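You operate a simulated robot arm through the tools that you are given. There is no shell and no other tool. Be economical: measure what you need, move in short steps, check, and stop when the job is done.

The job below is to be done with a simulated two-armed robot. You get a single attempt, and the scene is never put back.

Task
Pick up the brown brush with one hand, pass it to the other hand and put it on the top of the wash bench.

Only the result counts: the job must be done as asked and must still hold three seconds after the hand-in. Knocking over, shifting, dropping, spilling or breaking anything else fails it.

Robot
Two 7-joint arms with two-finger parallel grippers on one trunk, on a base that drives. Base frame: it is fixed to the floor where the robot stands at the start and does not move with it; the origin is under the middle of the robot, x ahead of it, y to its left, z up; the surface under the hand at the start is at about z = 0.88. Units: m, degrees, N and s.
The left shoulder is at the start at [0.11, 0.169, 1.562], the right one opposite. With the tool pointing down near the work surface each hand reaches from about 0.36 to 0.7 m from the robot's upright axis, wherever it stands, measured 20 degrees to its own side. Places, roughly: top of the wash bench [-1.9, 0.2, 0.9]. Payload 1.57 kg a hand.
The TCP of each hand is the grasp point between the finger pads, 0.03 m short of the fingertips. In the tool frame z runs along the fingers and y along their closing line. Largest opening 0.08 m; finger width 0.017, thickness 0.012; the body of the gripper, 0.04 by 0.082 m, starts 0.08 m behind the TCP.
Orientation is that of the tool frame in the base frame, as [roll, pitch, yaw] about the fixed x, y, z axes, in that order (R = Rz(yaw) Ry(pitch) Rx(roll)). With the fingers straight down and closing along the base's y, the tool's x points along the base's -x, its y along +y and its z along -z.

Tools
- The arms move only by the tool jog_arm. It takes "left_rows", "right_rows" or both (then of equal length, played together; a hand with none holds still); each is a list of rows, each a list of 7 numbers: the shift along the tool's x, y, z in units of 300 mm (1.0 is 300 mm), then the turn, a rotation vector about the tool's x, y, z in units of 90 degrees (1.0 is 90 degrees), then the finger opening in m, from 0 to 0.08. In form: [[x, y, z, ax, ay, az, fingers], ...]. A call has 1 to 20 rows; each row is the pose to reach, as a shift and turn from the pose commanded when the call began, along the tool's axes at that moment. A call with a number of a shift or a turn outside -1 to 1 is refused whole. A row lasts 0.2 s, in which the tool goes at most 0.05 m and 8.6 degrees; a call with a longer step from one row to the next is refused whole, and so is a gripper value outside its range. Where a pose cannot be reached the arm comes as near as it can. A force on the tool above 40 N (or 10 N above the force at the start of the call, whichever is more), or a blocked arm, ends the call early, and 0.2 s more pass. The fingers move at their own pace (about 0.072 m/s each) and stop on an object; they squeeze with about 22 N. The grip force told is the motor's: it shows also when the fingers shut on nothing. Time passes only in rows, and 0.2 s behind the last, so rows that repeat a pose let the fingers close. It gives the time, the measured TCP pose, the force on the tool (base axes), the opening and the grip force at its end, in the units of the frame above (readings bear some noise), with the torque about the TCP (base axes, N m) and any sound that the robot's microphone picked up, and new pictures: "pictures" is both (left out), scene, wrist or none (wrist: the cameras of the hands that moved).
- Cameras (640 x 400 px; columns grow to the right, rows downward): "scene" is now at [0.1273, -0.0371, 1.7483]; the picture's right is [-0.49, -0.87, 0.00], its down [-0.67, 0.37, -0.64] and it looks along [0.56, -0.31, -0.77] (base axes); focal length 275 px, centre (320, 200). "left" rides on the left gripper at [0.072, 0.007, -0.122] in its tool frame; the picture's right is [-0.09, 1.00, 0.00], its down [-0.84, -0.08, -0.54] and it looks along [-0.54, -0.05, 0.84] (tool axes); focal length 238 px, centre (320, 200). "right" rides on the right gripper at [0.072, -0.007, -0.122] in its tool frame; the picture's right is [0.09, 1.00, 0.00], its down [-0.84, 0.08, -0.54] and it looks along [-0.54, 0.05, 0.84] (tool axes); focal length 238 px, centre (320, 200). There is no depth. A picture from a camera that has moved, and an enlarged one, comes with that camera's place and axes in the base frame and with its lens. The place of the scene camera against the robot may be out by one fixed shift of up to 0.025 m in any direction.
- lift_body(by): slides the trunk up (or, below 0, down) by that many m; the arms and the scene camera ride with it, the base frame stays. It gives what a move gives, with no picture.
- roll_base(legs): drives the robot by 1 to 6 legs, each [ahead, left, turn to the left] in m, m and degrees, along the robot's own axes; the way and the turn of a leg run together, so that a leg with both is an arc; at most 1.5 m and 180 degrees a leg. The arms and the cameras ride along, it lands a little off, and it stops where it bumps. It gives what a move gives, and a new picture of the scene camera.
- head_to(pan, tilt): turns the head with the scene camera to pan (to the left, within 86 degrees either way) and tilt (down, from -29 to 69), counted from straight ahead of the robot. It gives what a move gives, and a new picture of the scene camera.
- inspect(camera, box): a new picture of the part [left, top, right, bottom] of that camera's present view, enlarged. It takes no simulated time.
- job_done(): hands the job in; it is judged then, once.

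Go step by step. Nothing tells you exact positions but the pictures and the camera data: compare them with the known pose of the tool, close in by small moves and look again before you grip or let go. The budget is 120 turns and 260 pictures, counting those below and the enlarged ones. Unless the task says otherwise, let go and move clear before handing in, and close with one line.

The tools are called after "Call:" by a JSON object that holds its "op" and its "data". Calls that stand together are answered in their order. jog_arm: Moves the arms, as the interface text tells. Its arguments: {"type":"object","properties":{"left_rows":{"type":"array"},"right_rows":{"type":"array"},"pictures":{"type":"string","enum":["both","scene","wrist","none"]}},"required":[]} The other tools are called the same way: lift_body (by) slides the trunk up or down; roll_base (legs) drives the base; head_to (pan, tilt) turns the head that bears the scene camera; inspect (camera, box) takes an enlarged picture of a part of a camera's view; job_done () hands the job in.

At the start:

```text
t: 0.0
left_tcp_pos: [0.7111, 0.0306, 1.184]
left_ee_rot: [-180.0, 0.0, -180.0]
left_ft_force: [0.7, 0.4, 0.7]
left_moment: [-0.01, 0.0, 0.01]
left_finger_gap: 0.0802
left_grip_force: 0.0
right_tcp_pos: [0.5368, -0.4681, 1.1015]
right_ee_rot: [180.0, 0.1, -179.9]
right_ft_force: [0.0, 0.5, -1.0]
right_moment: [-0.04, 0.01, 0.02]
right_finger_gap: 0.0802
right_grip_force: 0.2
trunk travel left (down, up): [-0.875, 0.015]
robot x, y, heading: [-0.0009, -0.0027, 0.1]
head pan, tilt: [-29.1, 50.3]
```

scene: 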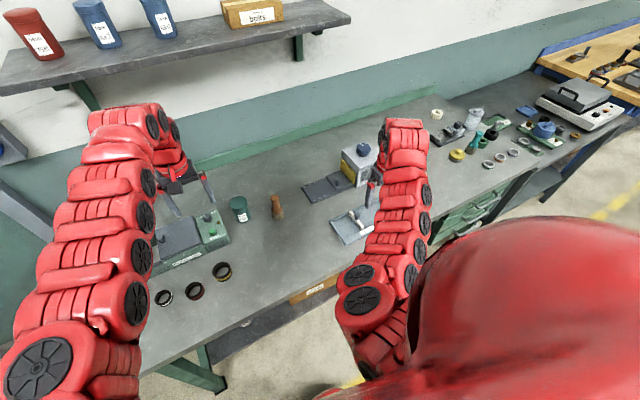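
right: 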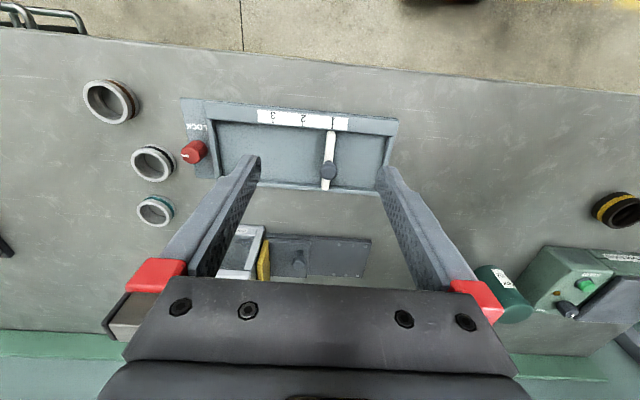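
left: 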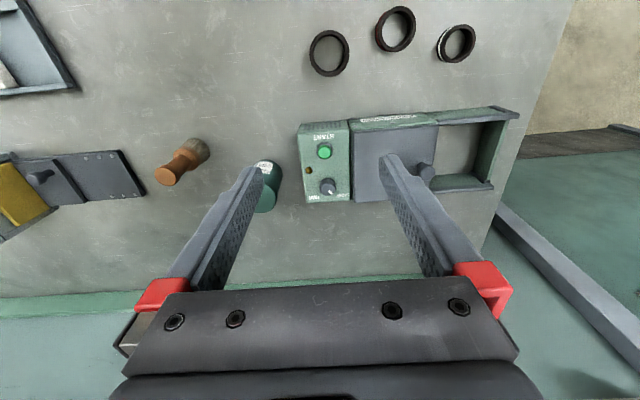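

I see a small brown item standing upright on the bench, next to the green cup, which is probably the brush. I'll look closer at it from two cameras.

Call:
{"op": "inspect", "data": {"camera": "scene", "box": [220, 170, 320, 240]}}

Call:
{"op": "inspect", "data": {"camera": "left", "box": [120, 110, 300, 222]}}

Call:
{"op": "inspect", "data": {"camera": "scene", "box": [400, 60, 640, 210]}}

```text
5.71 times, centred on (270, 205) of scene
camera zoom: at [0.1273, -0.0371, 1.7483], right [-0.49, -0.87, 0.0], down [-0.67, 0.37, -0.64], along [0.56, -0.31, -0.77], focal length 1570 px, centre (606, 171)
```

zoom: 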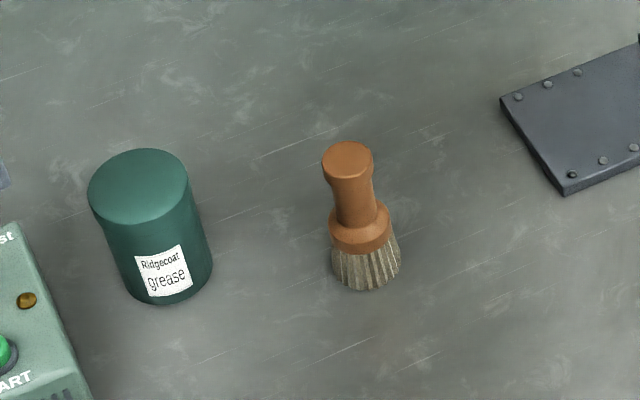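

```text
3.56 times, centred on (210, 166) of left
camera zoom: at [0.6381, 0.0396, 1.3055], right [0.09, 1.0, 0.0], down [0.84, -0.08, 0.54], along [0.54, -0.05, -0.84], focal length 848 px, centre (711, 321)
```

zoom: 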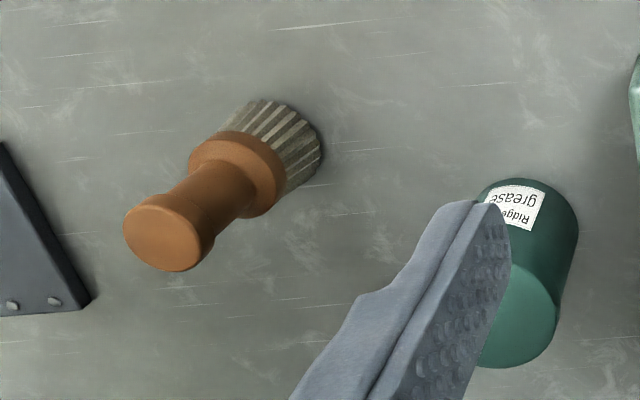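

```text
2.67 times, centred on (520, 135) of scene
camera zoom: at [0.1273, -0.0371, 1.7483], right [-0.49, -0.87, 0.0], down [-0.67, 0.37, -0.64], along [0.56, -0.31, -0.77], focal length 732 px, centre (-213, 373)
```

zoom: 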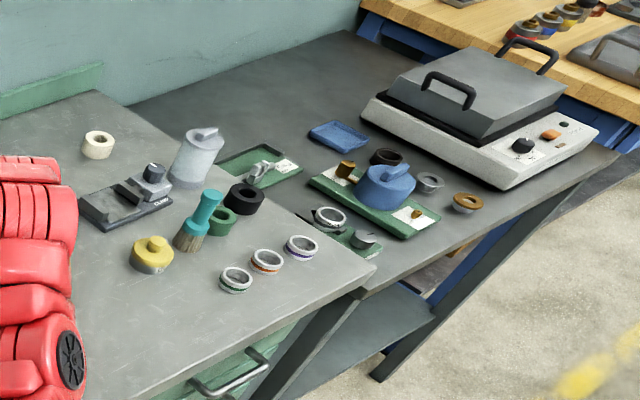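

The brown brush stands upright at about [0.777, -0.204], with its base at z 0.88 and its top near 0.99. That is slightly out of reach, so I'll pull the left hand back and check the space in front of the base before driving ahead.

Call:
{"op": "jog_arm", "data": {"left_rows": [[0.15, 0.1, 0, 0, 0, 0, 0.08], [0.3, 0.2, 0, 0, 0, 0, 0.08], [0.45, 0.3, 0, 0, 0, 0, 0.08], [0.6, 0.4, 0, 0, 0, 0, 0.08], [0.6, 0.4, 0, 0, 0, 0, 0.08]], "pictures": "none"}}

Call:
{"op": "head_to", "data": {"pan": 0, "tilt": 69}}

```text
refused: row 1 steps farther than a row can; nothing moved
```

```text
t: 0.9
left_tcp_pos: [0.7105, 0.0314, 1.1843]
left_ee_rot: [-180.0, 0.0, 180.0]
left_ft_force: [-0.9, 0.1, -0.8]
left_moment: [-0.03, 0.02, 0.01]
left_finger_gap: 0.0802
left_grip_force: 0.1
right_tcp_pos: [0.5351, -0.4671, 1.1023]
right_ee_rot: [180.0, 0.0, -179.9]
right_ft_force: [-0.4, -0.9, 0.7]
right_moment: [0.03, -0.03, -0.02]
right_finger_gap: 0.08
right_grip_force: 0.0
trunk travel left (down, up): [-0.875, 0.015]
robot x, y, heading: [0.0024, -0.0014, -0.2]
head pan, tilt: [0.0, 68.8]
camera scene: at [0.1162, 0.0002, 1.7268], right [0.0, -1.0, 0.0], down [-0.93, 0.0, -0.36], along [0.36, 0.0, -0.93], focal length 275 px, centre (320, 200)
```

scene: 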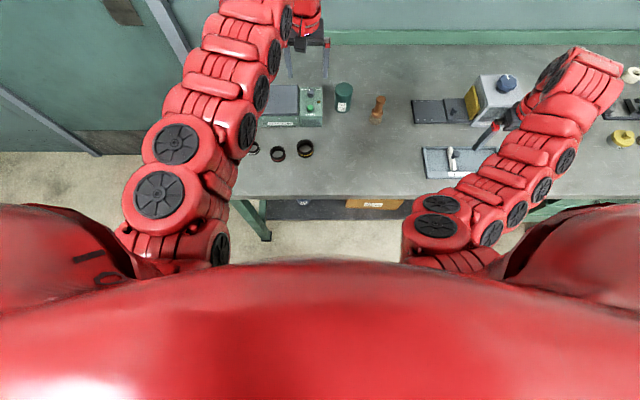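

The bench edge is at about x = 0.46 and the floor in front of it is clear. I'll retract the left hand in smaller steps, then drive ahead 0.15 m.

Call:
{"op": "jog_arm", "data": {"left_rows": [[0.13, 0.08, 0, 0, 0, 0, 0.08], [0.26, 0.16, 0, 0, 0, 0, 0.08], [0.39, 0.24, 0, 0, 0, 0, 0.08], [0.52, 0.32, 0, 0, 0, 0, 0.08], [0.6, 0.4, 0, 0, 0, 0, 0.08], [0.6, 0.4, 0, 0, 0, 0, 0.08]], "pictures": "none"}}

Call:
{"op": "roll_base", "data": {"legs": [[0.15, 0, 0]]}}

```text
t: 2.3
left_tcp_pos: [0.6422, 0.0732, 1.1857]
left_ee_rot: [-180.0, 0.0, 179.9]
left_ft_force: [0.0, -0.5, -0.4]
left_moment: [0.01, 0.02, 0.04]
left_finger_gap: 0.0799
left_grip_force: 0.0
left hand out of reach, approached as far as the arm can: row 2, 3, 4, 5, 6
right_tcp_pos: [0.5369, -0.468, 1.1012]
right_ee_rot: [-179.9, -0.1, 179.9]
right_ft_force: [-0.5, -0.6, -0.3]
right_moment: [-0.01, -0.01, 0.0]
right_finger_gap: 0.0801
right_grip_force: 0.0
trunk travel left (down, up): [-0.875, 0.015]
robot x, y, heading: [0.0012, 0.0008, 0.0]
head pan, tilt: [0.0, 68.8]
```

```text
t: 3.7
left_tcp_pos: [0.79, 0.0741, 1.1856]
left_ee_rot: [180.0, 0.1, -179.9]
left_ft_force: [0.7, 0.5, 0.1]
left_moment: [0.02, -0.02, -0.01]
left_finger_gap: 0.08
left_grip_force: 0.1
right_tcp_pos: [0.6848, -0.4676, 1.1035]
right_ee_rot: [180.0, 0.1, -180.0]
right_ft_force: [-0.8, -0.2, 0.3]
right_moment: [0.0, 0.0, 0.02]
right_finger_gap: 0.0803
right_grip_force: 0.1
trunk travel left (down, up): [-0.875, 0.015]
robot x, y, heading: [0.1519, 0.0039, 0.2]
head pan, tilt: [0.0, 68.8]
camera scene: at [0.2633, 0.0008, 1.7271], right [0.0, -1.0, 0.0], down [-0.93, 0.0, -0.36], along [0.36, 0.0, -0.93], focal length 275 px, centre (320, 200)
```

scene: 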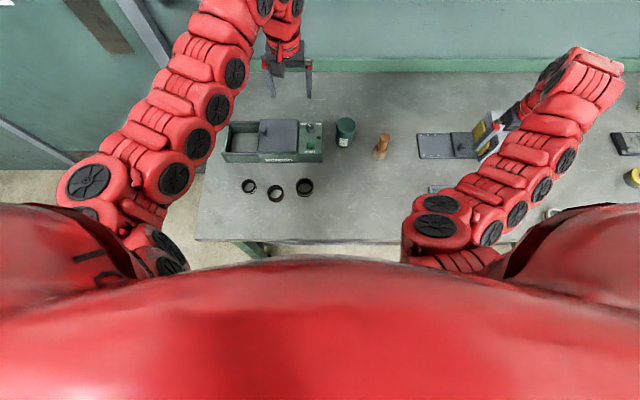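

The drive went fine. Now I'll raise the right hand a little and carry it over the brush.

Call:
{"op": "jog_arm", "data": {"right_rows": [[0, 0, -0.16, 0, 0, 0, 0.08], [0, 0.15, -0.16, 0, 0, 0, 0.08], [0, 0.3, -0.16, 0, 0, 0, 0.08], [0, 0.45, -0.16, 0, 0, 0, 0.08], [-0.03, 0.6, -0.16, 0, 0, 0, 0.08], [-0.1, 0.74, -0.16, 0, 0, 0, 0.08], [-0.2, 0.86, -0.16, 0, 0, 0, 0.08], [-0.307, 0.88, -0.16, 0, 0, 0, 0.08], [-0.307, 0.88, -0.16, 0, 0, 0, 0.08], [-0.307, 0.88, -0.16, 0, 0, 0, 0.08]]}}

```text
t: 5.9
left_tcp_pos: [0.7924, 0.0726, 1.1849]
left_ee_rot: [179.9, -0.1, 180.0]
left_ft_force: [1.2, -0.7, 0.0]
left_moment: [0.03, -0.01, 0.0]
left_finger_gap: 0.0801
left_grip_force: 0.1
right_tcp_pos: [0.7839, -0.1937, 1.116]
right_ee_rot: [179.9, -0.2, 180.0]
right_ft_force: [0.7, -0.7, -0.1]
right_moment: [0.03, 0.01, 0.01]
right_finger_gap: 0.0801
right_grip_force: 0.1
right hand out of reach, approached as far as the arm can: row 1, 2, 3, 4, 5, 6, 7, 8, 9, 10
trunk travel left (down, up): [-0.875, 0.015]
robot x, y, heading: [0.15, 0.0021, -0.1]
head pan, tilt: [0.0, 68.8]
camera scene: at [0.2662, -0.002, 1.7268], right [0.0, -1.0, 0.0], down [-0.93, 0.0, -0.36], along [0.36, 0.0, -0.93], focal length 275 px, centre (320, 200)
camera right: at [0.7122, -0.2002, 1.2388], right [-0.09, 1.0, 0.0], down [0.84, 0.08, 0.54], along [0.54, 0.05, -0.84], focal length 238 px, centre (320, 200)
```

scene: 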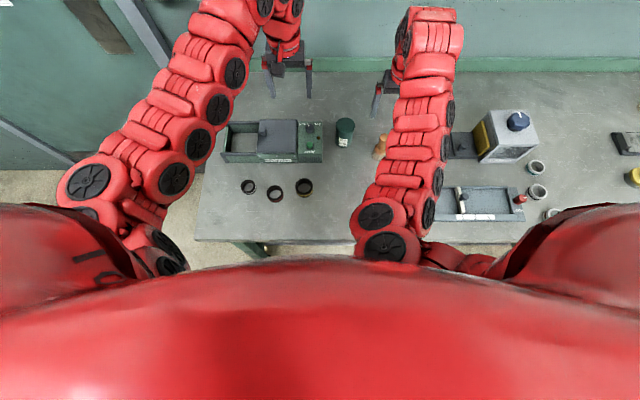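
right: 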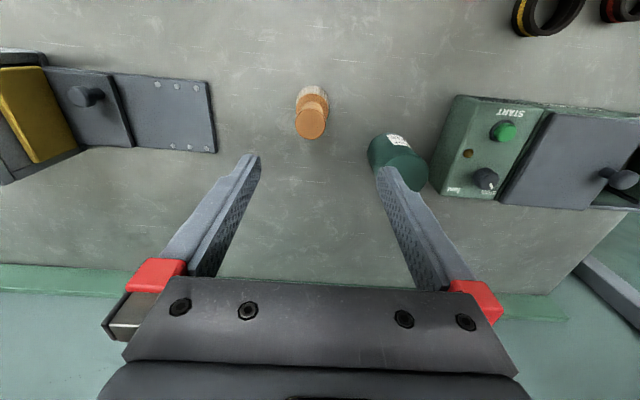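

From the wrist camera the brush axis is at about [0.778, -0.204] and the green cup's edge is near y = -0.13. I'll descend partway with the fingers narrowed and check the pose.

Call:
{"op": "jog_arm", "data": {"right_rows": [[0.02, -0.034, 0.1, 0, 0, 0, 0.062], [0.02, -0.034, 0.17, 0, 0, 0, 0.062], [0.02, -0.034, 0.17, 0, 0, 0, 0.062]], "pictures": "wrist"}}

```text
t: 6.7
left_tcp_pos: [0.7935, 0.0752, 1.1853]
left_ee_rot: [180.0, 0.0, -179.9]
left_ft_force: [0.0, -0.2, -0.5]
left_moment: [0.02, 0.01, -0.03]
left_finger_gap: 0.0799
left_grip_force: 0.0
right_tcp_pos: [0.7792, -0.2018, 1.0646]
right_ee_rot: [-180.0, 0.0, -179.9]
right_ft_force: [0.1, 0.8, -0.3]
right_moment: [0.02, 0.02, 0.01]
right_finger_gap: 0.062
right_grip_force: 0.1
trunk travel left (down, up): [-0.875, 0.015]
robot x, y, heading: [0.15, 0.0012, 0.1]
head pan, tilt: [0.0, 68.8]
camera right: at [0.7068, -0.2075, 1.1875], right [-0.09, 1.0, 0.0], down [0.84, 0.08, 0.54], along [0.54, 0.05, -0.84], focal length 238 px, centre (320, 200)
```

right: 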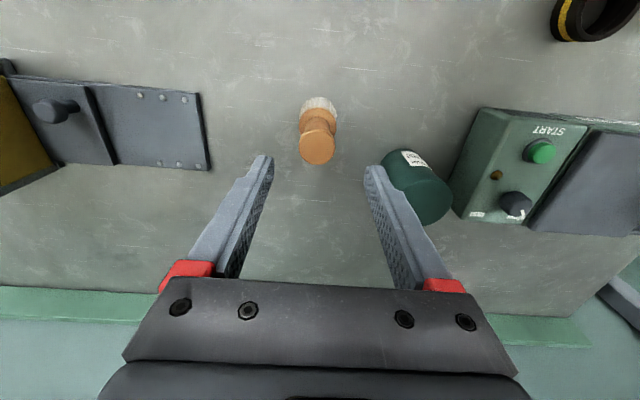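

Alignment looks good and the cup is about 3 cm clear of the finger. I'll descend to the grip height near z = 0.982.

Call:
{"op": "jog_arm", "data": {"right_rows": [[-0.006, -0.004, 0.1, 0, 0, 0, 0.062], [-0.006, -0.004, 0.2, 0, 0, 0, 0.062], [-0.006, -0.004, 0.275, 0, 0, 0, 0.062], [-0.006, -0.004, 0.275, 0, 0, 0, 0.062]], "pictures": "both"}}

Call:
{"op": "inspect", "data": {"camera": "right", "box": [220, 120, 460, 270]}}

```text
t: 7.7
left_tcp_pos: [0.7933, 0.0757, 1.1848]
left_ee_rot: [-179.9, 0.0, -179.9]
left_ft_force: [-0.1, -0.1, -0.2]
left_moment: [0.0, 0.0, 0.01]
left_finger_gap: 0.0801
left_grip_force: 0.2
right_tcp_pos: [0.7809, -0.2033, 0.9829]
right_ee_rot: [-180.0, 0.0, -179.9]
right_ft_force: [0.1, -0.1, 0.5]
right_moment: [-0.02, -0.01, 0.0]
right_finger_gap: 0.0622
right_grip_force: 0.0
trunk travel left (down, up): [-0.875, 0.015]
robot x, y, heading: [0.1546, -0.0002, 0.5]
head pan, tilt: [0.0, 68.8]
camera scene: at [0.2665, 0.0007, 1.7268], right [0.0, -1.0, 0.0], down [-0.93, 0.0, -0.36], along [0.36, 0.0, -0.93], focal length 275 px, centre (320, 200)
camera right: at [0.7085, -0.21, 1.1047], right [-0.09, 1.0, 0.0], down [0.84, 0.08, 0.54], along [0.54, 0.05, -0.84], focal length 238 px, centre (320, 200)
```

scene: 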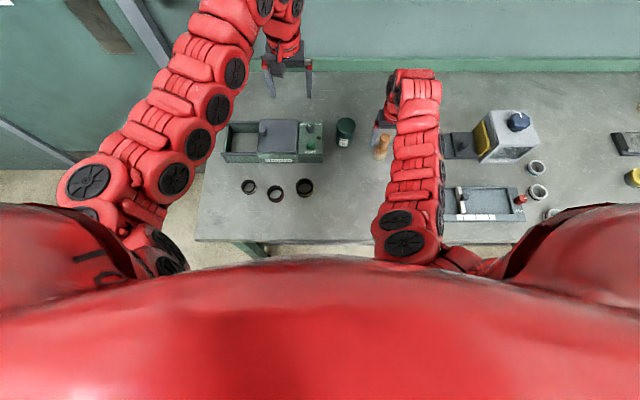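
right: 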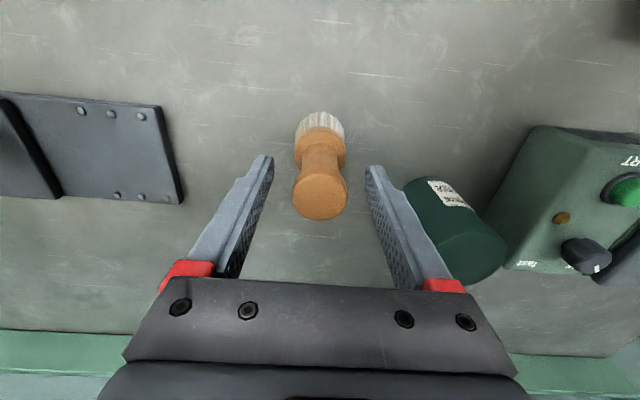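

```text
2.67 times, centred on (340, 195) of right
camera zoom: at [0.7085, -0.21, 1.1047], right [-0.09, 1.0, 0.0], down [0.84, 0.08, 0.54], along [0.54, 0.05, -0.84], focal length 636 px, centre (267, 213)
```

zoom: 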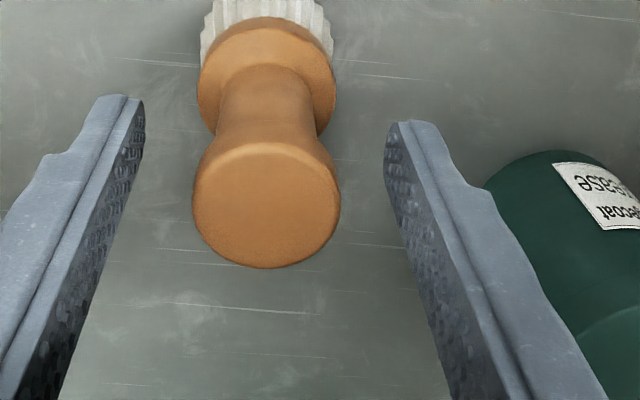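

The knob top is centred between the pads at about [0.781, -0.203, 0.99]. I'll close the fingers.

Call:
{"op": "jog_arm", "data": {"right_rows": [[0, 0, 0, 0, 0, 0, 0.03], [0, 0, 0, 0, 0, 0, 0.015], [0, 0, 0, 0, 0, 0, 0.015], [0, 0, 0, 0, 0, 0, 0.015]], "pictures": "wrist"}}

```text
t: 8.7
left_tcp_pos: [0.7929, 0.074, 1.1853]
left_ee_rot: [180.0, 0.0, -179.9]
left_ft_force: [0.3, 0.4, 0.3]
left_moment: [-0.01, -0.04, -0.01]
left_finger_gap: 0.0799
left_grip_force: 0.0
right_tcp_pos: [0.78, -0.2045, 0.9818]
right_ee_rot: [-179.9, 0.0, -179.9]
right_ft_force: [0.5, 0.2, 0.1]
right_moment: [0.05, 0.02, 0.03]
right_finger_gap: 0.0266
right_grip_force: 21.9
trunk travel left (down, up): [-0.875, 0.015]
robot x, y, heading: [0.1506, -0.0009, 0.1]
head pan, tilt: [0.0, 68.8]
camera right: at [0.7084, -0.21, 1.1048], right [-0.09, 1.0, 0.0], down [0.84, 0.08, 0.54], along [0.54, 0.05, -0.84], focal length 238 px, centre (320, 200)
```

right: 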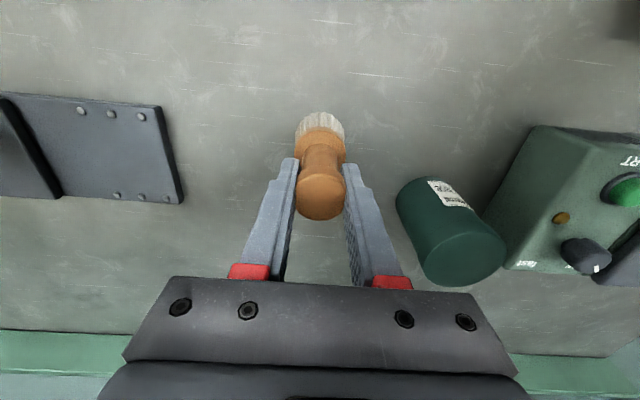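

The brush is gripped, with a gap of 26.6 mm at 22 N. Now I'll lift it.

Call:
{"op": "jog_arm", "data": {"right_rows": [[0, 0, -0.1, 0, 0, 0, 0.015], [0, 0, -0.2, 0, 0, 0, 0.015], [0, 0, -0.3, 0, 0, 0, 0.015], [0, 0, -0.4, 0, 0, 0, 0.015], [0, 0, -0.4, 0, 0, 0, 0.015]], "pictures": "wrist"}}

Call:
{"op": "inspect", "data": {"camera": "scene", "box": [300, 50, 460, 150]}}

```text
t: 9.9
left_tcp_pos: [0.793, 0.0731, 1.1851]
left_ee_rot: [-179.9, 0.0, 180.0]
left_ft_force: [-0.6, -0.3, 0.5]
left_moment: [0.02, -0.01, 0.0]
left_finger_gap: 0.0801
left_grip_force: 0.0
right_tcp_pos: [0.7798, -0.205, 1.1026]
right_ee_rot: [179.9, -0.1, 180.0]
right_ft_force: [0.4, -0.9, -0.4]
right_moment: [0.02, 0.01, 0.0]
right_finger_gap: 0.0271
right_grip_force: 21.9
trunk travel left (down, up): [-0.875, 0.015]
robot x, y, heading: [0.1491, 0.0002, -0.1]
head pan, tilt: [0.0, 68.8]
camera right: at [0.7091, -0.2113, 1.2246], right [-0.09, 1.0, 0.0], down [0.84, 0.08, 0.54], along [0.54, 0.05, -0.84], focal length 238 px, centre (320, 200)
```

right: 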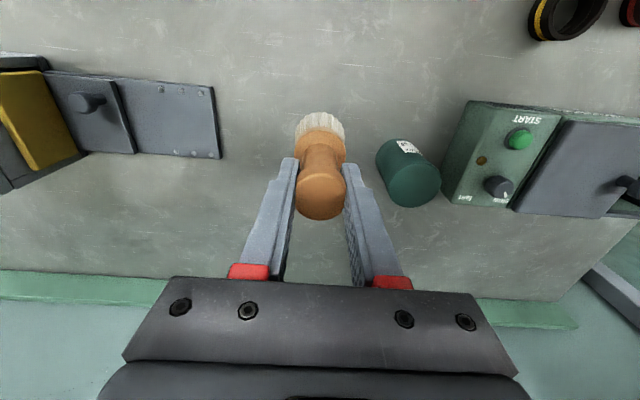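

```text
4.00 times, centred on (380, 100) of scene
camera zoom: at [0.2671, -0.0002, 1.7267], right [0.0, -1.0, 0.0], down [-0.93, 0.0, -0.36], along [0.36, 0.0, -0.93], focal length 1099 px, centre (80, 600)
```

zoom: 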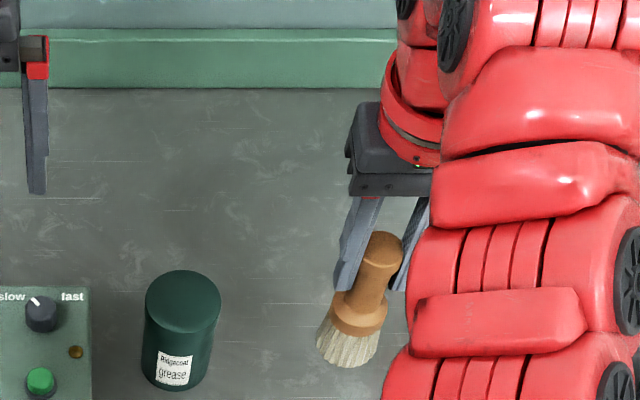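

The brush is up and held firmly. Before backing off I'll look to the left and right for obstacles.

Call:
{"op": "head_to", "data": {"pan": 86, "tilt": 30}}

Call:
{"op": "head_to", "data": {"pan": -86, "tilt": 30}}

```text
t: 11.5
left_tcp_pos: [0.7927, 0.0749, 1.1846]
left_ee_rot: [179.9, -0.1, -179.9]
left_ft_force: [-0.1, -0.4, 0.2]
left_moment: [-0.01, 0.01, 0.04]
left_finger_gap: 0.0803
left_grip_force: 0.1
right_tcp_pos: [0.7802, -0.2059, 1.1025]
right_ee_rot: [-180.0, 0.0, 179.9]
right_ft_force: [0.2, 0.9, -1.6]
right_moment: [0.01, -0.02, -0.01]
right_finger_gap: 0.0269
right_grip_force: 21.8
trunk travel left (down, up): [-0.875, 0.015]
robot x, y, heading: [0.1514, 0.0016, 0.2]
head pan, tilt: [85.9, 30.0]
camera scene: at [0.2171, 0.0908, 1.7782], right [1.0, -0.07, 0.0], down [-0.04, -0.5, -0.87], along [0.06, 0.86, -0.5], focal length 275 px, centre (320, 200)
```

scene: 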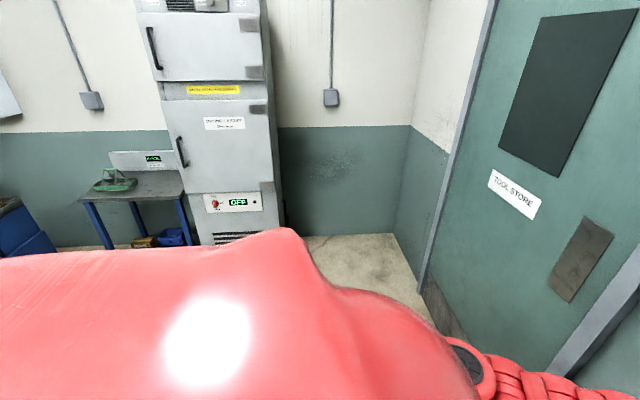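

```text
t: 14.1
left_tcp_pos: [0.7923, 0.0746, 1.1861]
left_ee_rot: [-180.0, 0.0, -179.9]
left_ft_force: [0.0, -0.4, 0.5]
left_moment: [0.01, -0.01, -0.03]
left_finger_gap: 0.08
left_grip_force: 0.2
right_tcp_pos: [0.7796, -0.2061, 1.1021]
right_ee_rot: [-179.9, -0.1, 179.9]
right_ft_force: [-0.4, -0.8, -0.6]
right_moment: [-0.02, -0.02, -0.01]
right_finger_gap: 0.0271
right_grip_force: 22.1
trunk travel left (down, up): [-0.875, 0.015]
robot x, y, heading: [0.1512, 0.0042, 0.0]
head pan, tilt: [-85.9, 30.0]
camera scene: at [0.2173, -0.0897, 1.7783], right [-1.0, -0.07, 0.0], down [-0.04, 0.5, -0.87], along [0.06, -0.86, -0.5], focal length 275 px, centre (320, 200)
```

scene: 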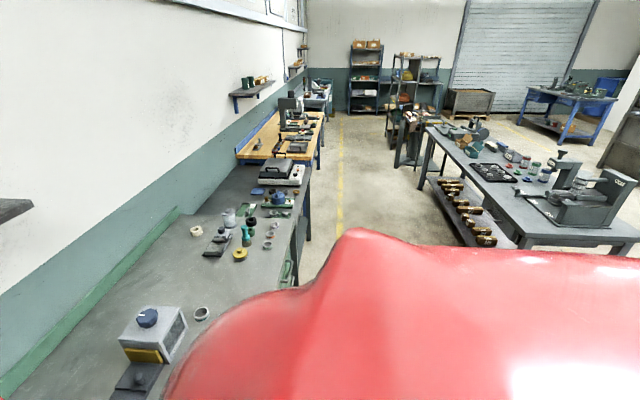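

The aisle behind is clear, apart from another bench to the right-rear (x below -0.6, y below -1.2). I'll back off 0.5 m with the head centred on the hands.

Call:
{"op": "roll_base", "data": {"legs": [[-0.5, 0, 0]]}}

Call:
{"op": "head_to", "data": {"pan": 0, "tilt": 50}}

```text
t: 17.0
left_tcp_pos: [0.2999, 0.0744, 1.1844]
left_ee_rot: [179.9, -0.1, -179.9]
left_ft_force: [0.2, 0.6, 1.0]
left_moment: [0.0, 0.0, 0.04]
left_finger_gap: 0.08
left_grip_force: 0.1
right_tcp_pos: [0.2884, -0.2045, 1.1017]
right_ee_rot: [-180.0, -0.1, -179.9]
right_ft_force: [-0.1, 0.2, -0.6]
right_moment: [0.01, -0.02, -0.04]
right_finger_gap: 0.0268
right_grip_force: 22.3
trunk travel left (down, up): [-0.875, 0.015]
robot x, y, heading: [-0.343, 0.0005, 0.1]
head pan, tilt: [-85.9, 30.0]
camera scene: at [-0.2751, -0.0904, 1.7782], right [-1.0, -0.07, 0.0], down [-0.04, 0.5, -0.87], along [0.06, -0.86, -0.5], focal length 275 px, centre (320, 200)
```

scene: 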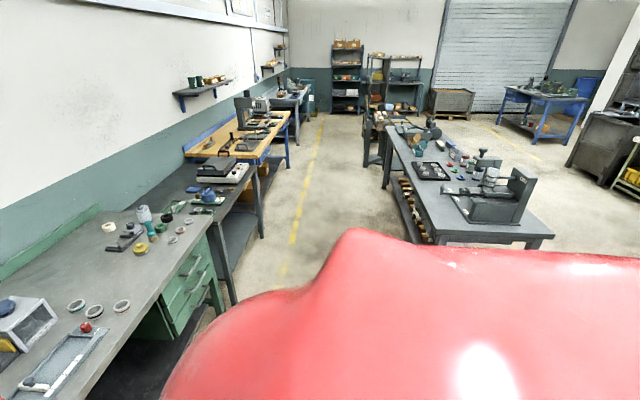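

```text
t: 18.6
left_tcp_pos: [0.2991, 0.0744, 1.1846]
left_ee_rot: [-180.0, 0.0, -179.9]
left_ft_force: [-0.4, -0.6, 0.2]
left_moment: [0.0, 0.0, -0.04]
left_finger_gap: 0.0799
left_grip_force: 0.0
right_tcp_pos: [0.2869, -0.2062, 1.1016]
right_ee_rot: [179.9, -0.1, -180.0]
right_ft_force: [-0.6, 0.5, -0.1]
right_moment: [-0.03, 0.01, -0.02]
right_finger_gap: 0.0268
right_grip_force: 21.8
trunk travel left (down, up): [-0.875, 0.015]
robot x, y, heading: [-0.3403, -0.0008, 0.1]
head pan, tilt: [0.0, 50.0]
camera scene: at [-0.2056, -0.0001, 1.7487], right [0.0, -1.0, 0.0], down [-0.77, 0.0, -0.64], along [0.64, 0.0, -0.77], focal length 275 px, centre (320, 200)
```

scene: 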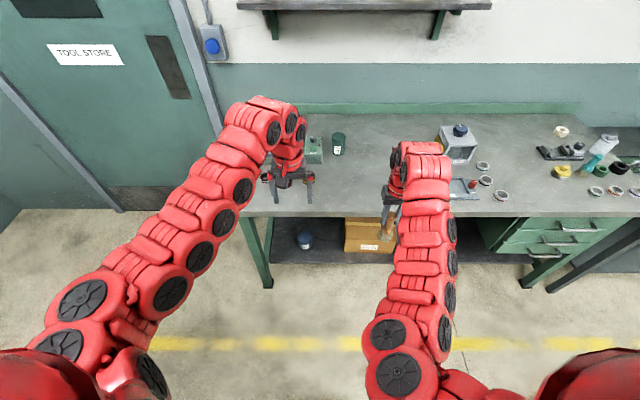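

The robot is clear of the bench. For the handover the right hand holds the knob from above, and the left will come in slanted about 40° nose-down, camera on the underside, to grip the ferrule. First I'll pose the left hand.

Call:
{"op": "jog_arm", "data": {"left_rows": [[0.05, -0.006, 0.0725, 0.012, -0.0688, 0.026, 0.08], [0.1, -0.012, 0.145, 0.024, -0.1375, 0.052, 0.08], [0.15, -0.019, 0.2175, 0.036, -0.206, 0.078, 0.08], [0.2, -0.025, 0.29, 0.0485, -0.275, 0.104, 0.08], [0.25, -0.031, 0.3625, 0.06, -0.344, 0.13, 0.08], [0.3, -0.0375, 0.435, 0.073, -0.4125, 0.156, 0.08], [0.35, -0.044, 0.5075, 0.085, -0.481, 0.182, 0.08], [0.403, -0.05, 0.58, 0.097, -0.55, 0.208, 0.08], [0.403, -0.05, 0.58, 0.097, -0.55, 0.208, 0.08], [0.403, -0.05, 0.58, 0.097, -0.55, 0.208, 0.08]], "pictures": "both"}}

```text
t: 20.8
left_tcp_pos: [0.1778, 0.0595, 1.0121]
left_ee_rot: [-180.0, 50.1, 160.2]
left_ft_force: [0.1, 0.0, 0.2]
left_moment: [0.02, 0.01, 0.01]
left_finger_gap: 0.0798
left_grip_force: 0.2
left hand out of reach, approached as far as the arm can: row 1
right_tcp_pos: [0.2871, -0.2055, 1.1027]
right_ee_rot: [180.0, 0.2, -179.9]
right_ft_force: [0.4, 0.0, 0.0]
right_moment: [-0.02, 0.03, 0.0]
right_finger_gap: 0.0271
right_grip_force: 22.5
trunk travel left (down, up): [-0.875, 0.015]
robot x, y, heading: [-0.3428, 0.0005, 0.1]
head pan, tilt: [0.0, 50.0]
camera scene: at [-0.206, -0.0001, 1.7487], right [0.0, -1.0, 0.0], down [-0.77, 0.0, -0.64], along [0.64, 0.0, -0.77], focal length 275 px, centre (320, 200)
camera left: at [0.047, 0.1143, 1.0341], right [0.39, 0.92, 0.07], down [0.09, -0.11, 0.99], along [0.91, -0.38, -0.13], focal length 238 px, centre (320, 200)
```

scene: 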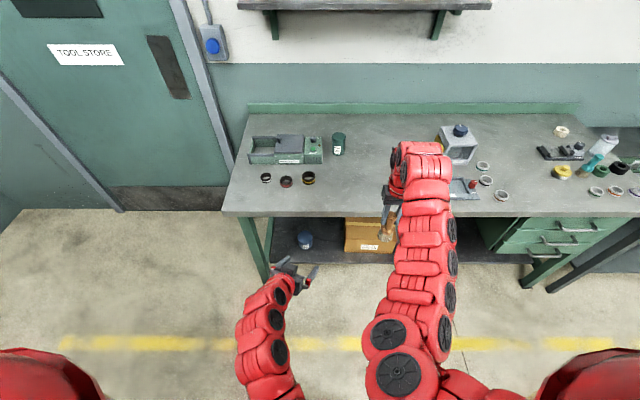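
left: 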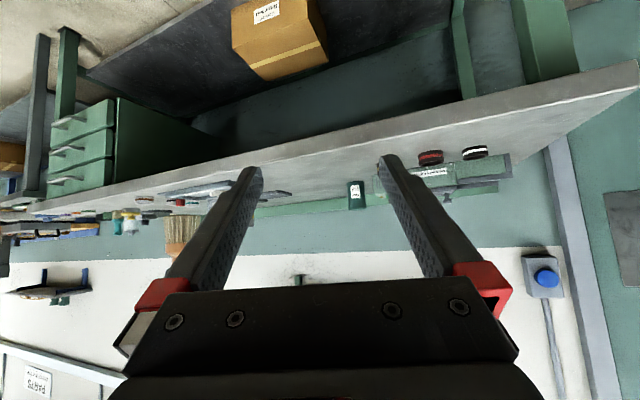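

The left pose was reached exactly. Now I'll bring the brush with the right hand to the handover point at about [0.25, -0.04, 1.0].

Call:
{"op": "jog_arm", "data": {"right_rows": [[0.024, 0.11, 0.068, 0, 0, 0, 0.015], [0.049, 0.22, 0.137, 0, 0, 0, 0.015], [0.074, 0.33, 0.205, 0, 0, 0, 0.015], [0.098, 0.44, 0.274, 0, 0, 0, 0.015], [0.123, 0.552, 0.342, 0, 0, 0, 0.015], [0.123, 0.552, 0.342, 0, 0, 0, 0.015]], "pictures": "both"}}

Call:
{"op": "inspect", "data": {"camera": "left", "box": [160, 80, 480, 280]}}

```text
t: 22.2
left_tcp_pos: [0.1762, 0.0595, 1.0108]
left_ee_rot: [-179.9, 50.0, 160.1]
left_ft_force: [-0.9, 0.6, 0.7]
left_moment: [0.01, 0.01, -0.01]
left_finger_gap: 0.0801
left_grip_force: 0.0
right_tcp_pos: [0.2499, -0.0402, 0.9991]
right_ee_rot: [-180.0, 0.0, -179.9]
right_ft_force: [0.2, 0.1, -1.7]
right_moment: [-0.01, -0.01, 0.0]
right_finger_gap: 0.0268
right_grip_force: 22.5
trunk travel left (down, up): [-0.875, 0.015]
robot x, y, heading: [-0.3433, 0.0015, 0.1]
head pan, tilt: [0.0, 50.0]
camera scene: at [-0.206, -0.0006, 1.7487], right [0.0, -1.0, 0.0], down [-0.77, 0.0, -0.64], along [0.64, 0.0, -0.77], focal length 275 px, centre (320, 200)
camera right: at [0.1783, -0.0466, 1.1225], right [-0.09, 1.0, 0.0], down [0.84, 0.08, 0.54], along [0.54, 0.05, -0.84], focal length 238 px, centre (320, 200)
```

scene: 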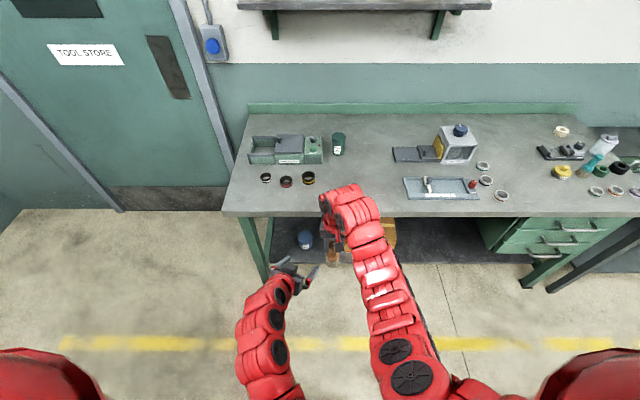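
right: 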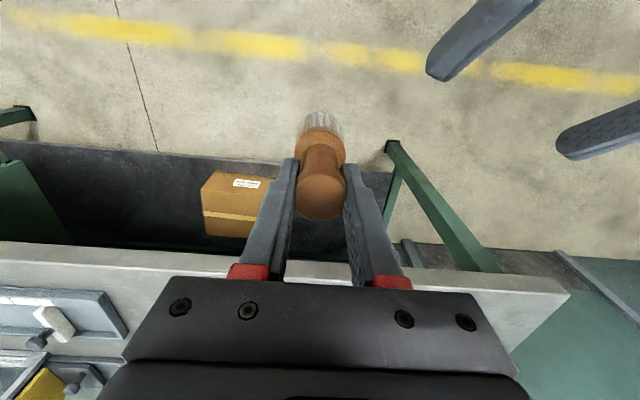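

```text
2.00 times, centred on (320, 180) of left
camera zoom: at [0.047, 0.1139, 1.0342], right [0.39, 0.92, 0.07], down [0.09, -0.12, 0.99], along [0.91, -0.38, -0.13], focal length 477 px, centre (320, 240)
```

zoom: 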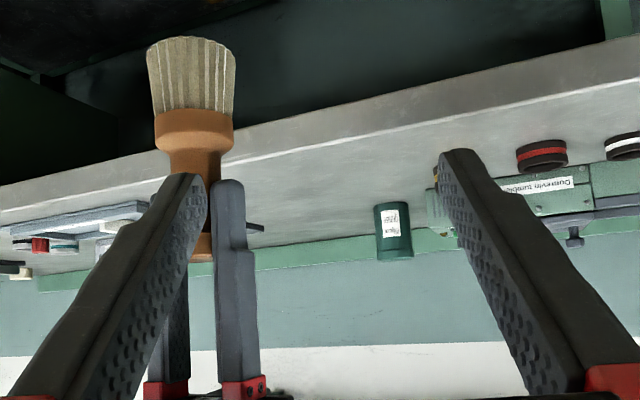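

The left camera shows the ferrule at about [0.250, -0.041, 0.937], directly below the right hand's grip. I'll align the left hand sideways and advance most of the way.

Call:
{"op": "jog_arm", "data": {"left_rows": [[-0.017, -0.115, 0.02, 0, 0, 0, 0.08], [-0.035, -0.23, 0.04, 0, 0, 0, 0.08], [-0.035, -0.23, 0.14, 0, 0, 0, 0.08], [-0.035, -0.23, 0.24, 0, 0, 0, 0.08], [-0.035, -0.23, 0.24, 0, 0, 0, 0.08]], "pictures": "both"}}

Call:
{"op": "inspect", "data": {"camera": "left", "box": [200, 60, 440, 210]}}

```text
t: 23.4
left_tcp_pos: [0.2127, -0.0272, 0.9728]
left_ee_rot: [180.0, 50.1, 160.2]
left_ft_force: [-0.2, 0.3, -0.2]
left_moment: [-0.01, 0.02, 0.03]
left_finger_gap: 0.08
left_grip_force: 0.1
right_tcp_pos: [0.2485, -0.0404, 1.0007]
right_ee_rot: [-180.0, -0.1, -179.9]
right_ft_force: [-0.2, -0.1, -1.7]
right_moment: [-0.01, 0.02, -0.01]
right_finger_gap: 0.0274
right_grip_force: 22.0
trunk travel left (down, up): [-0.875, 0.015]
robot x, y, heading: [-0.3411, -0.0007, 0.2]
head pan, tilt: [0.0, 50.0]
camera scene: at [-0.2069, -0.0002, 1.7488], right [0.0, -1.0, 0.0], down [-0.77, 0.0, -0.64], along [0.64, 0.0, -0.77], focal length 275 px, centre (320, 200)
camera left: at [0.0817, 0.0287, 0.9955], right [0.39, 0.92, 0.07], down [0.09, -0.11, 0.99], along [0.91, -0.38, -0.13], focal length 238 px, centre (320, 200)
```

scene: 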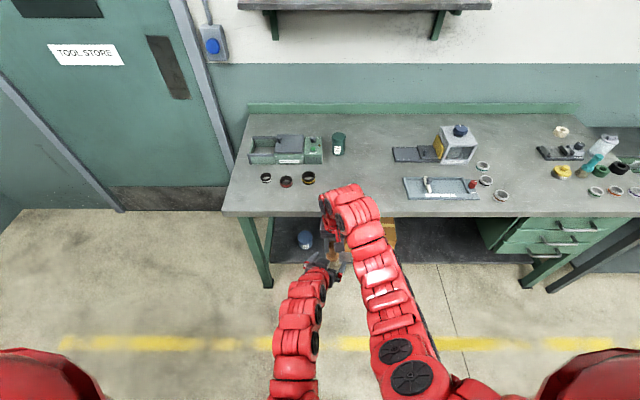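
left: 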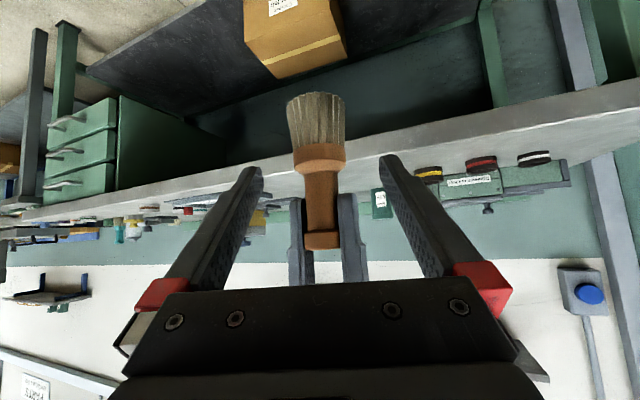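

```text
2.67 times, centred on (320, 135) of left
camera zoom: at [0.0817, 0.0287, 0.9955], right [0.39, 0.92, 0.07], down [0.09, -0.11, 0.99], along [0.91, -0.38, -0.13], focal length 636 px, centre (320, 373)
```

zoom: 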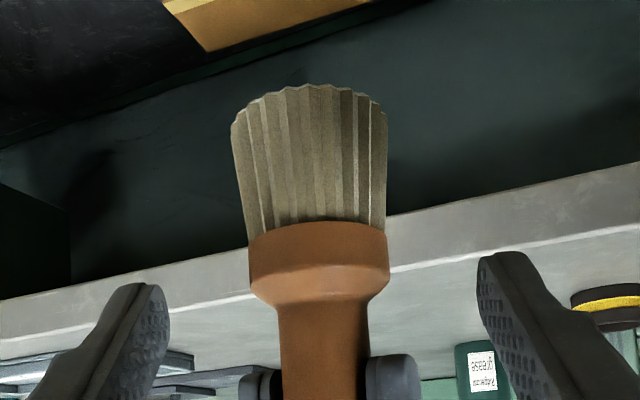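

The brush is centred between the left fingers. I'll advance the last 5 cm and close gently on the ferrule.

Call:
{"op": "jog_arm", "data": {"left_rows": [[0.004, 0, 0.09, 0, 0, 0, 0.08], [0.006, 0, 0.173, 0, 0, 0, 0.08], [0.006, 0, 0.173, 0, 0, 0, 0.08]], "pictures": "both"}}

Call:
{"op": "inspect", "data": {"camera": "scene", "box": [270, 200, 430, 300]}}

```text
t: 24.2
left_tcp_pos: [0.2489, -0.0392, 0.9375]
left_ee_rot: [-180.0, 50.1, 160.0]
left_ft_force: [0.7, -1.2, -0.5]
left_moment: [0.01, 0.04, 0.0]
left_finger_gap: 0.0801
left_grip_force: 0.1
right_tcp_pos: [0.2499, -0.0411, 0.9996]
right_ee_rot: [179.9, 0.0, -179.9]
right_ft_force: [0.1, -1.0, 0.1]
right_moment: [-0.02, -0.02, 0.02]
right_finger_gap: 0.0267
right_grip_force: 21.9
trunk travel left (down, up): [-0.875, 0.015]
robot x, y, heading: [-0.3439, -0.0011, 0.1]
head pan, tilt: [0.0, 50.0]
camera scene: at [-0.2067, 0.0001, 1.7488], right [0.0, -1.0, 0.0], down [-0.77, 0.0, -0.64], along [0.64, 0.0, -0.77], focal length 275 px, centre (320, 200)
camera left: at [0.1186, 0.0155, 0.9604], right [0.39, 0.92, 0.07], down [0.09, -0.11, 0.99], along [0.91, -0.38, -0.13], focal length 238 px, centre (320, 200)
```

scene: 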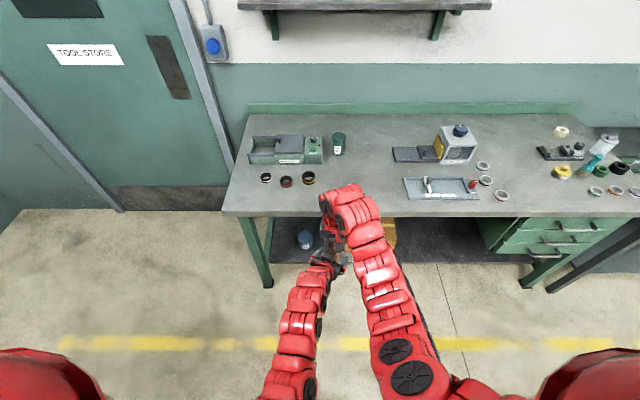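
left: 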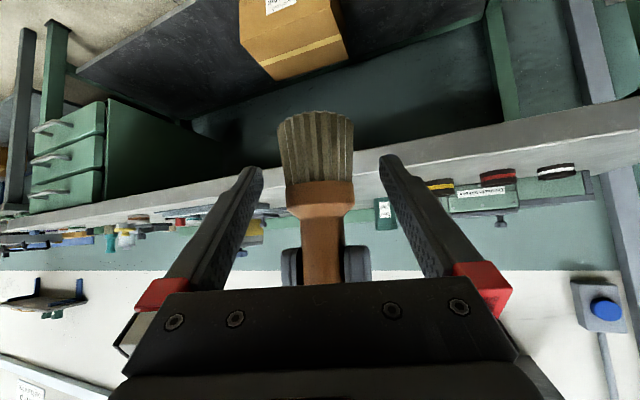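

```text
4.00 times, centred on (350, 250) of scene
camera zoom: at [-0.2067, 0.0001, 1.7488], right [0.0, -1.0, 0.0], down [-0.77, 0.0, -0.64], along [0.64, 0.0, -0.77], focal length 1099 px, centre (200, 0)
```

zoom: 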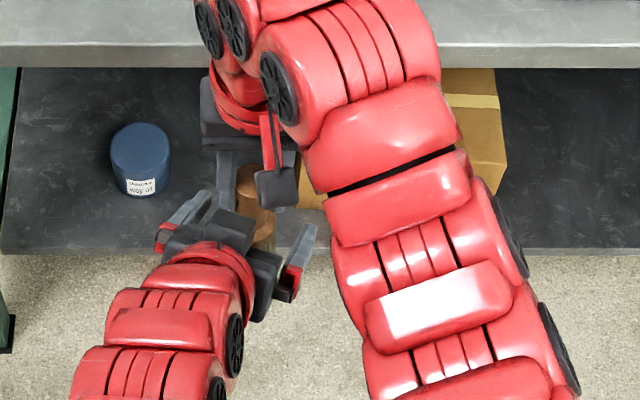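

The ferrule sits at the left grasp point. I'll close the left fingers.

Call:
{"op": "jog_arm", "data": {"left_rows": [[0, 0, 0, 0, 0, 0, 0.06], [0, 0, 0, 0, 0, 0, 0.045], [0, 0, 0, 0, 0, 0, 0.03], [0, 0, 0, 0, 0, 0, 0.025], [0, 0, 0, 0, 0, 0, 0.025], [0, 0, 0, 0, 0, 0, 0.025]], "pictures": "wrist"}}

```text
t: 25.6
left_tcp_pos: [0.2479, -0.0393, 0.9373]
left_ee_rot: [-180.0, 50.1, 160.2]
left_ft_force: [-0.7, -1.8, 0.0]
left_moment: [0.04, 0.03, 0.02]
left_finger_gap: 0.0403
left_grip_force: 22.0
right_tcp_pos: [0.2505, -0.0405, 0.9991]
right_ee_rot: [179.9, 0.0, -179.9]
right_ft_force: [1.1, 1.0, 0.0]
right_moment: [0.07, -0.04, 0.0]
right_finger_gap: 0.027
right_grip_force: 22.2
trunk travel left (down, up): [-0.875, 0.015]
robot x, y, heading: [-0.3427, -0.0014, 0.1]
head pan, tilt: [0.0, 50.0]
camera left: at [0.1187, 0.0154, 0.9601], right [0.39, 0.92, 0.07], down [0.09, -0.11, 0.99], along [0.91, -0.38, -0.13], focal length 238 px, centre (320, 200)
```

left: 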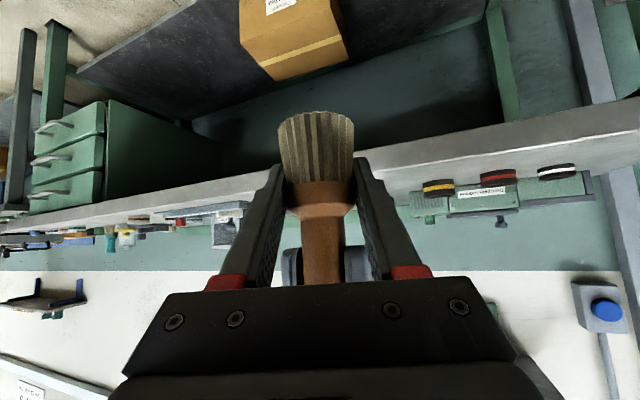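

Both hands now hold it, and the left reads 40.3 mm at 22 N. I'll open the right slightly and lift it straight off.

Call:
{"op": "jog_arm", "data": {"right_rows": [[0, 0, 0, 0, 0, 0, 0.04], [0, 0, 0, 0, 0, 0, 0.05], [0, 0, 0, 0, 0, 0, 0.05], [0, 0, -0.06, 0, 0, 0, 0.05], [0, 0, -0.15, 0, 0, 0, 0.05], [0, 0, -0.25, 0, 0, 0, 0.05], [0, 0, -0.3, 0, 0, 0, 0.05]], "pictures": "both"}}

Call:
{"op": "inspect", "data": {"camera": "left", "box": [160, 60, 480, 260]}}

```text
t: 27.2
left_tcp_pos: [0.2487, -0.0401, 0.937]
left_ee_rot: [-180.0, 50.0, 160.1]
left_ft_force: [-0.5, -0.1, 0.4]
left_moment: [0.01, -0.01, -0.01]
left_finger_gap: 0.04
left_grip_force: 22.3
right_tcp_pos: [0.253, -0.0383, 1.0873]
right_ee_rot: [180.0, -0.1, -179.9]
right_ft_force: [-0.6, -0.7, -0.6]
right_moment: [0.02, 0.0, -0.01]
right_finger_gap: 0.05
right_grip_force: 0.1
right hand out of reach, approached as far as the arm can: row 7
trunk travel left (down, up): [-0.875, 0.015]
robot x, y, heading: [-0.3469, -0.0011, -0.0]
head pan, tilt: [0.0, 50.0]
camera scene: at [-0.2058, 0.0002, 1.7487], right [0.0, -1.0, 0.0], down [-0.77, 0.0, -0.64], along [0.64, 0.0, -0.77], focal length 275 px, centre (320, 200)
camera right: at [0.1814, -0.0448, 1.2088], right [-0.09, 1.0, 0.0], down [0.84, 0.08, 0.54], along [0.54, 0.05, -0.84], focal length 238 px, centre (320, 200)
```

scene: 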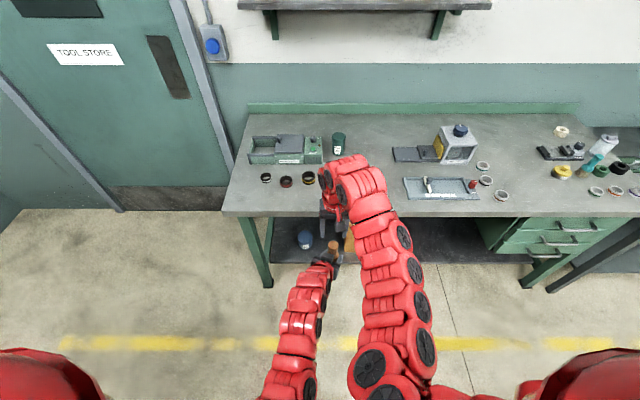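
right: 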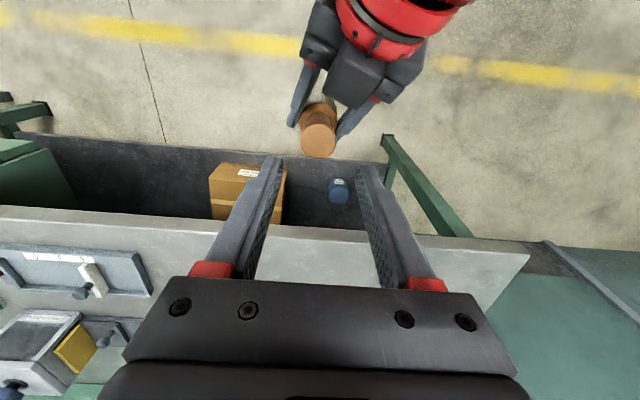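

```text
2.00 times, centred on (320, 160) of left
camera zoom: at [0.1188, 0.0155, 0.9601], right [0.39, 0.92, 0.07], down [0.09, -0.11, 0.99], along [0.91, -0.38, -0.13], focal length 477 px, centre (320, 280)
```

zoom: 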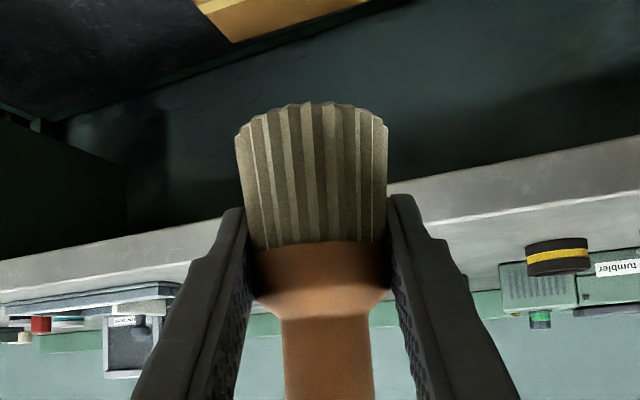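

The handover worked, and the left holds the brush upright by the ferrule. I'll move the right hand aside, raise the left by 0.12 m, then turn around.

Call:
{"op": "jog_arm", "data": {"right_rows": [[0, -0.12, 0, 0, 0, 0, 0.05], [0, -0.25, 0, 0, 0, 0, 0.05], [0, -0.38, 0, 0, 0, 0, 0.05], [0, -0.5, 0, 0, 0, 0, 0.05], [0, -0.6, 0, 0, 0, 0, 0.05], [0, -0.6, 0, 0, 0, 0, 0.05]], "left_rows": [[0, 0, 0, 0, 0, 0, 0.025], [0, 0, 0, 0, 0, 0, 0.025], [-0.08, 0, -0.065, 0, 0, 0, 0.025], [-0.15, 0, -0.13, 0, 0, 0, 0.025], [-0.23, 0, -0.195, 0, 0, 0, 0.025], [-0.306, 0, -0.257, 0, 0, 0, 0.025]], "pictures": "wrist"}}

Call:
{"op": "roll_base", "data": {"legs": [[0, 0, 90], [0, 0, 90]]}}

```text
t: 28.6
left_tcp_pos: [0.2497, -0.0393, 1.0586]
left_ee_rot: [-179.9, 49.8, 160.2]
left_ft_force: [0.9, 0.3, -0.2]
left_moment: [0.0, -0.01, -0.02]
left_finger_gap: 0.0401
left_grip_force: 22.2
right_tcp_pos: [0.2553, -0.2197, 1.0776]
right_ee_rot: [180.0, 0.1, -180.0]
right_ft_force: [-1.2, 1.0, -0.1]
right_moment: [-0.02, 0.01, 0.01]
right_finger_gap: 0.0501
right_grip_force: 0.0
right hand out of reach, approached as far as the arm can: row 1, 2, 3, 4, 5, 6
trunk travel left (down, up): [-0.875, 0.015]
robot x, y, heading: [-0.3419, 0.0018, 0.0]
head pan, tilt: [0.0, 50.0]
camera right: at [0.1846, -0.2254, 1.2002], right [-0.09, 1.0, 0.0], down [0.84, 0.08, 0.54], along [0.54, 0.05, -0.84], focal length 238 px, centre (320, 200)
camera left: at [0.1183, 0.0158, 1.0814], right [0.39, 0.92, 0.07], down [0.09, -0.11, 0.99], along [0.91, -0.38, -0.13], focal length 238 px, centre (320, 200)
```

right: 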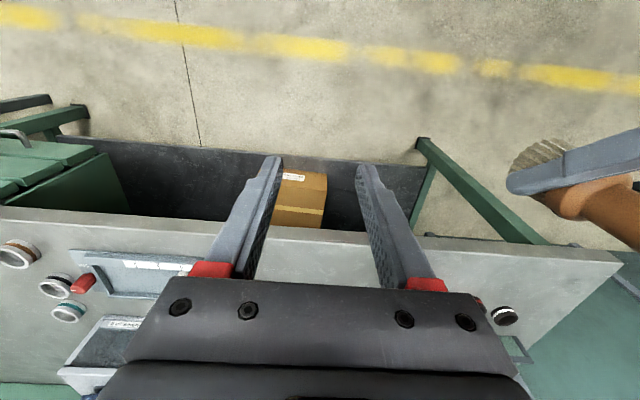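
left: 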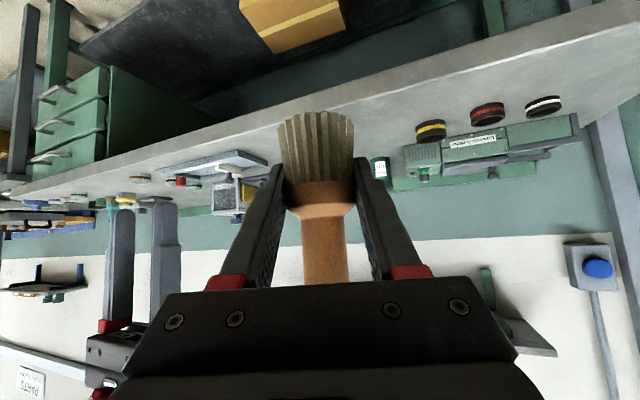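

```text
t: 36.7
left_tcp_pos: [-0.9352, 0.0429, 1.0591]
left_ee_rot: [180.0, 50.1, -20.4]
left_ft_force: [0.3, -0.6, -0.3]
left_moment: [0.0, 0.02, -0.02]
left_finger_gap: 0.0403
left_grip_force: 22.0
right_tcp_pos: [-0.9399, 0.2229, 1.0788]
right_ee_rot: [180.0, 0.1, -0.3]
right_ft_force: [0.0, -1.1, -0.6]
right_moment: [-0.01, 0.0, 0.0]
right_finger_gap: 0.0499
right_grip_force: 0.0
trunk travel left (down, up): [-0.875, 0.015]
robot x, y, heading: [-0.3413, -0.0028, 180.0]
head pan, tilt: [0.0, 50.0]
camera scene: at [-0.5207, 0.0007, 1.7487], right [0.01, 1.0, 0.0], down [0.77, 0.0, -0.64], along [-0.64, 0.0, -0.77], focal length 275 px, centre (320, 200)
```

scene: 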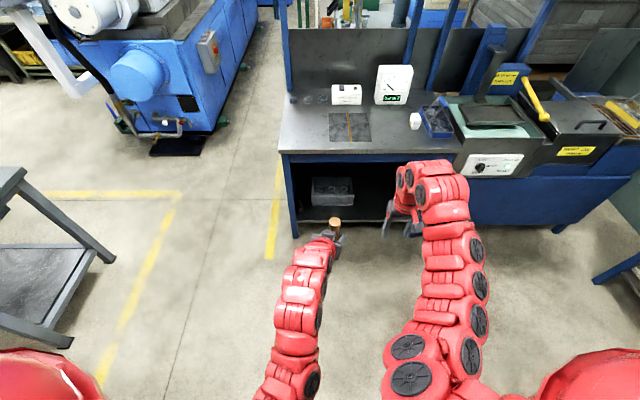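

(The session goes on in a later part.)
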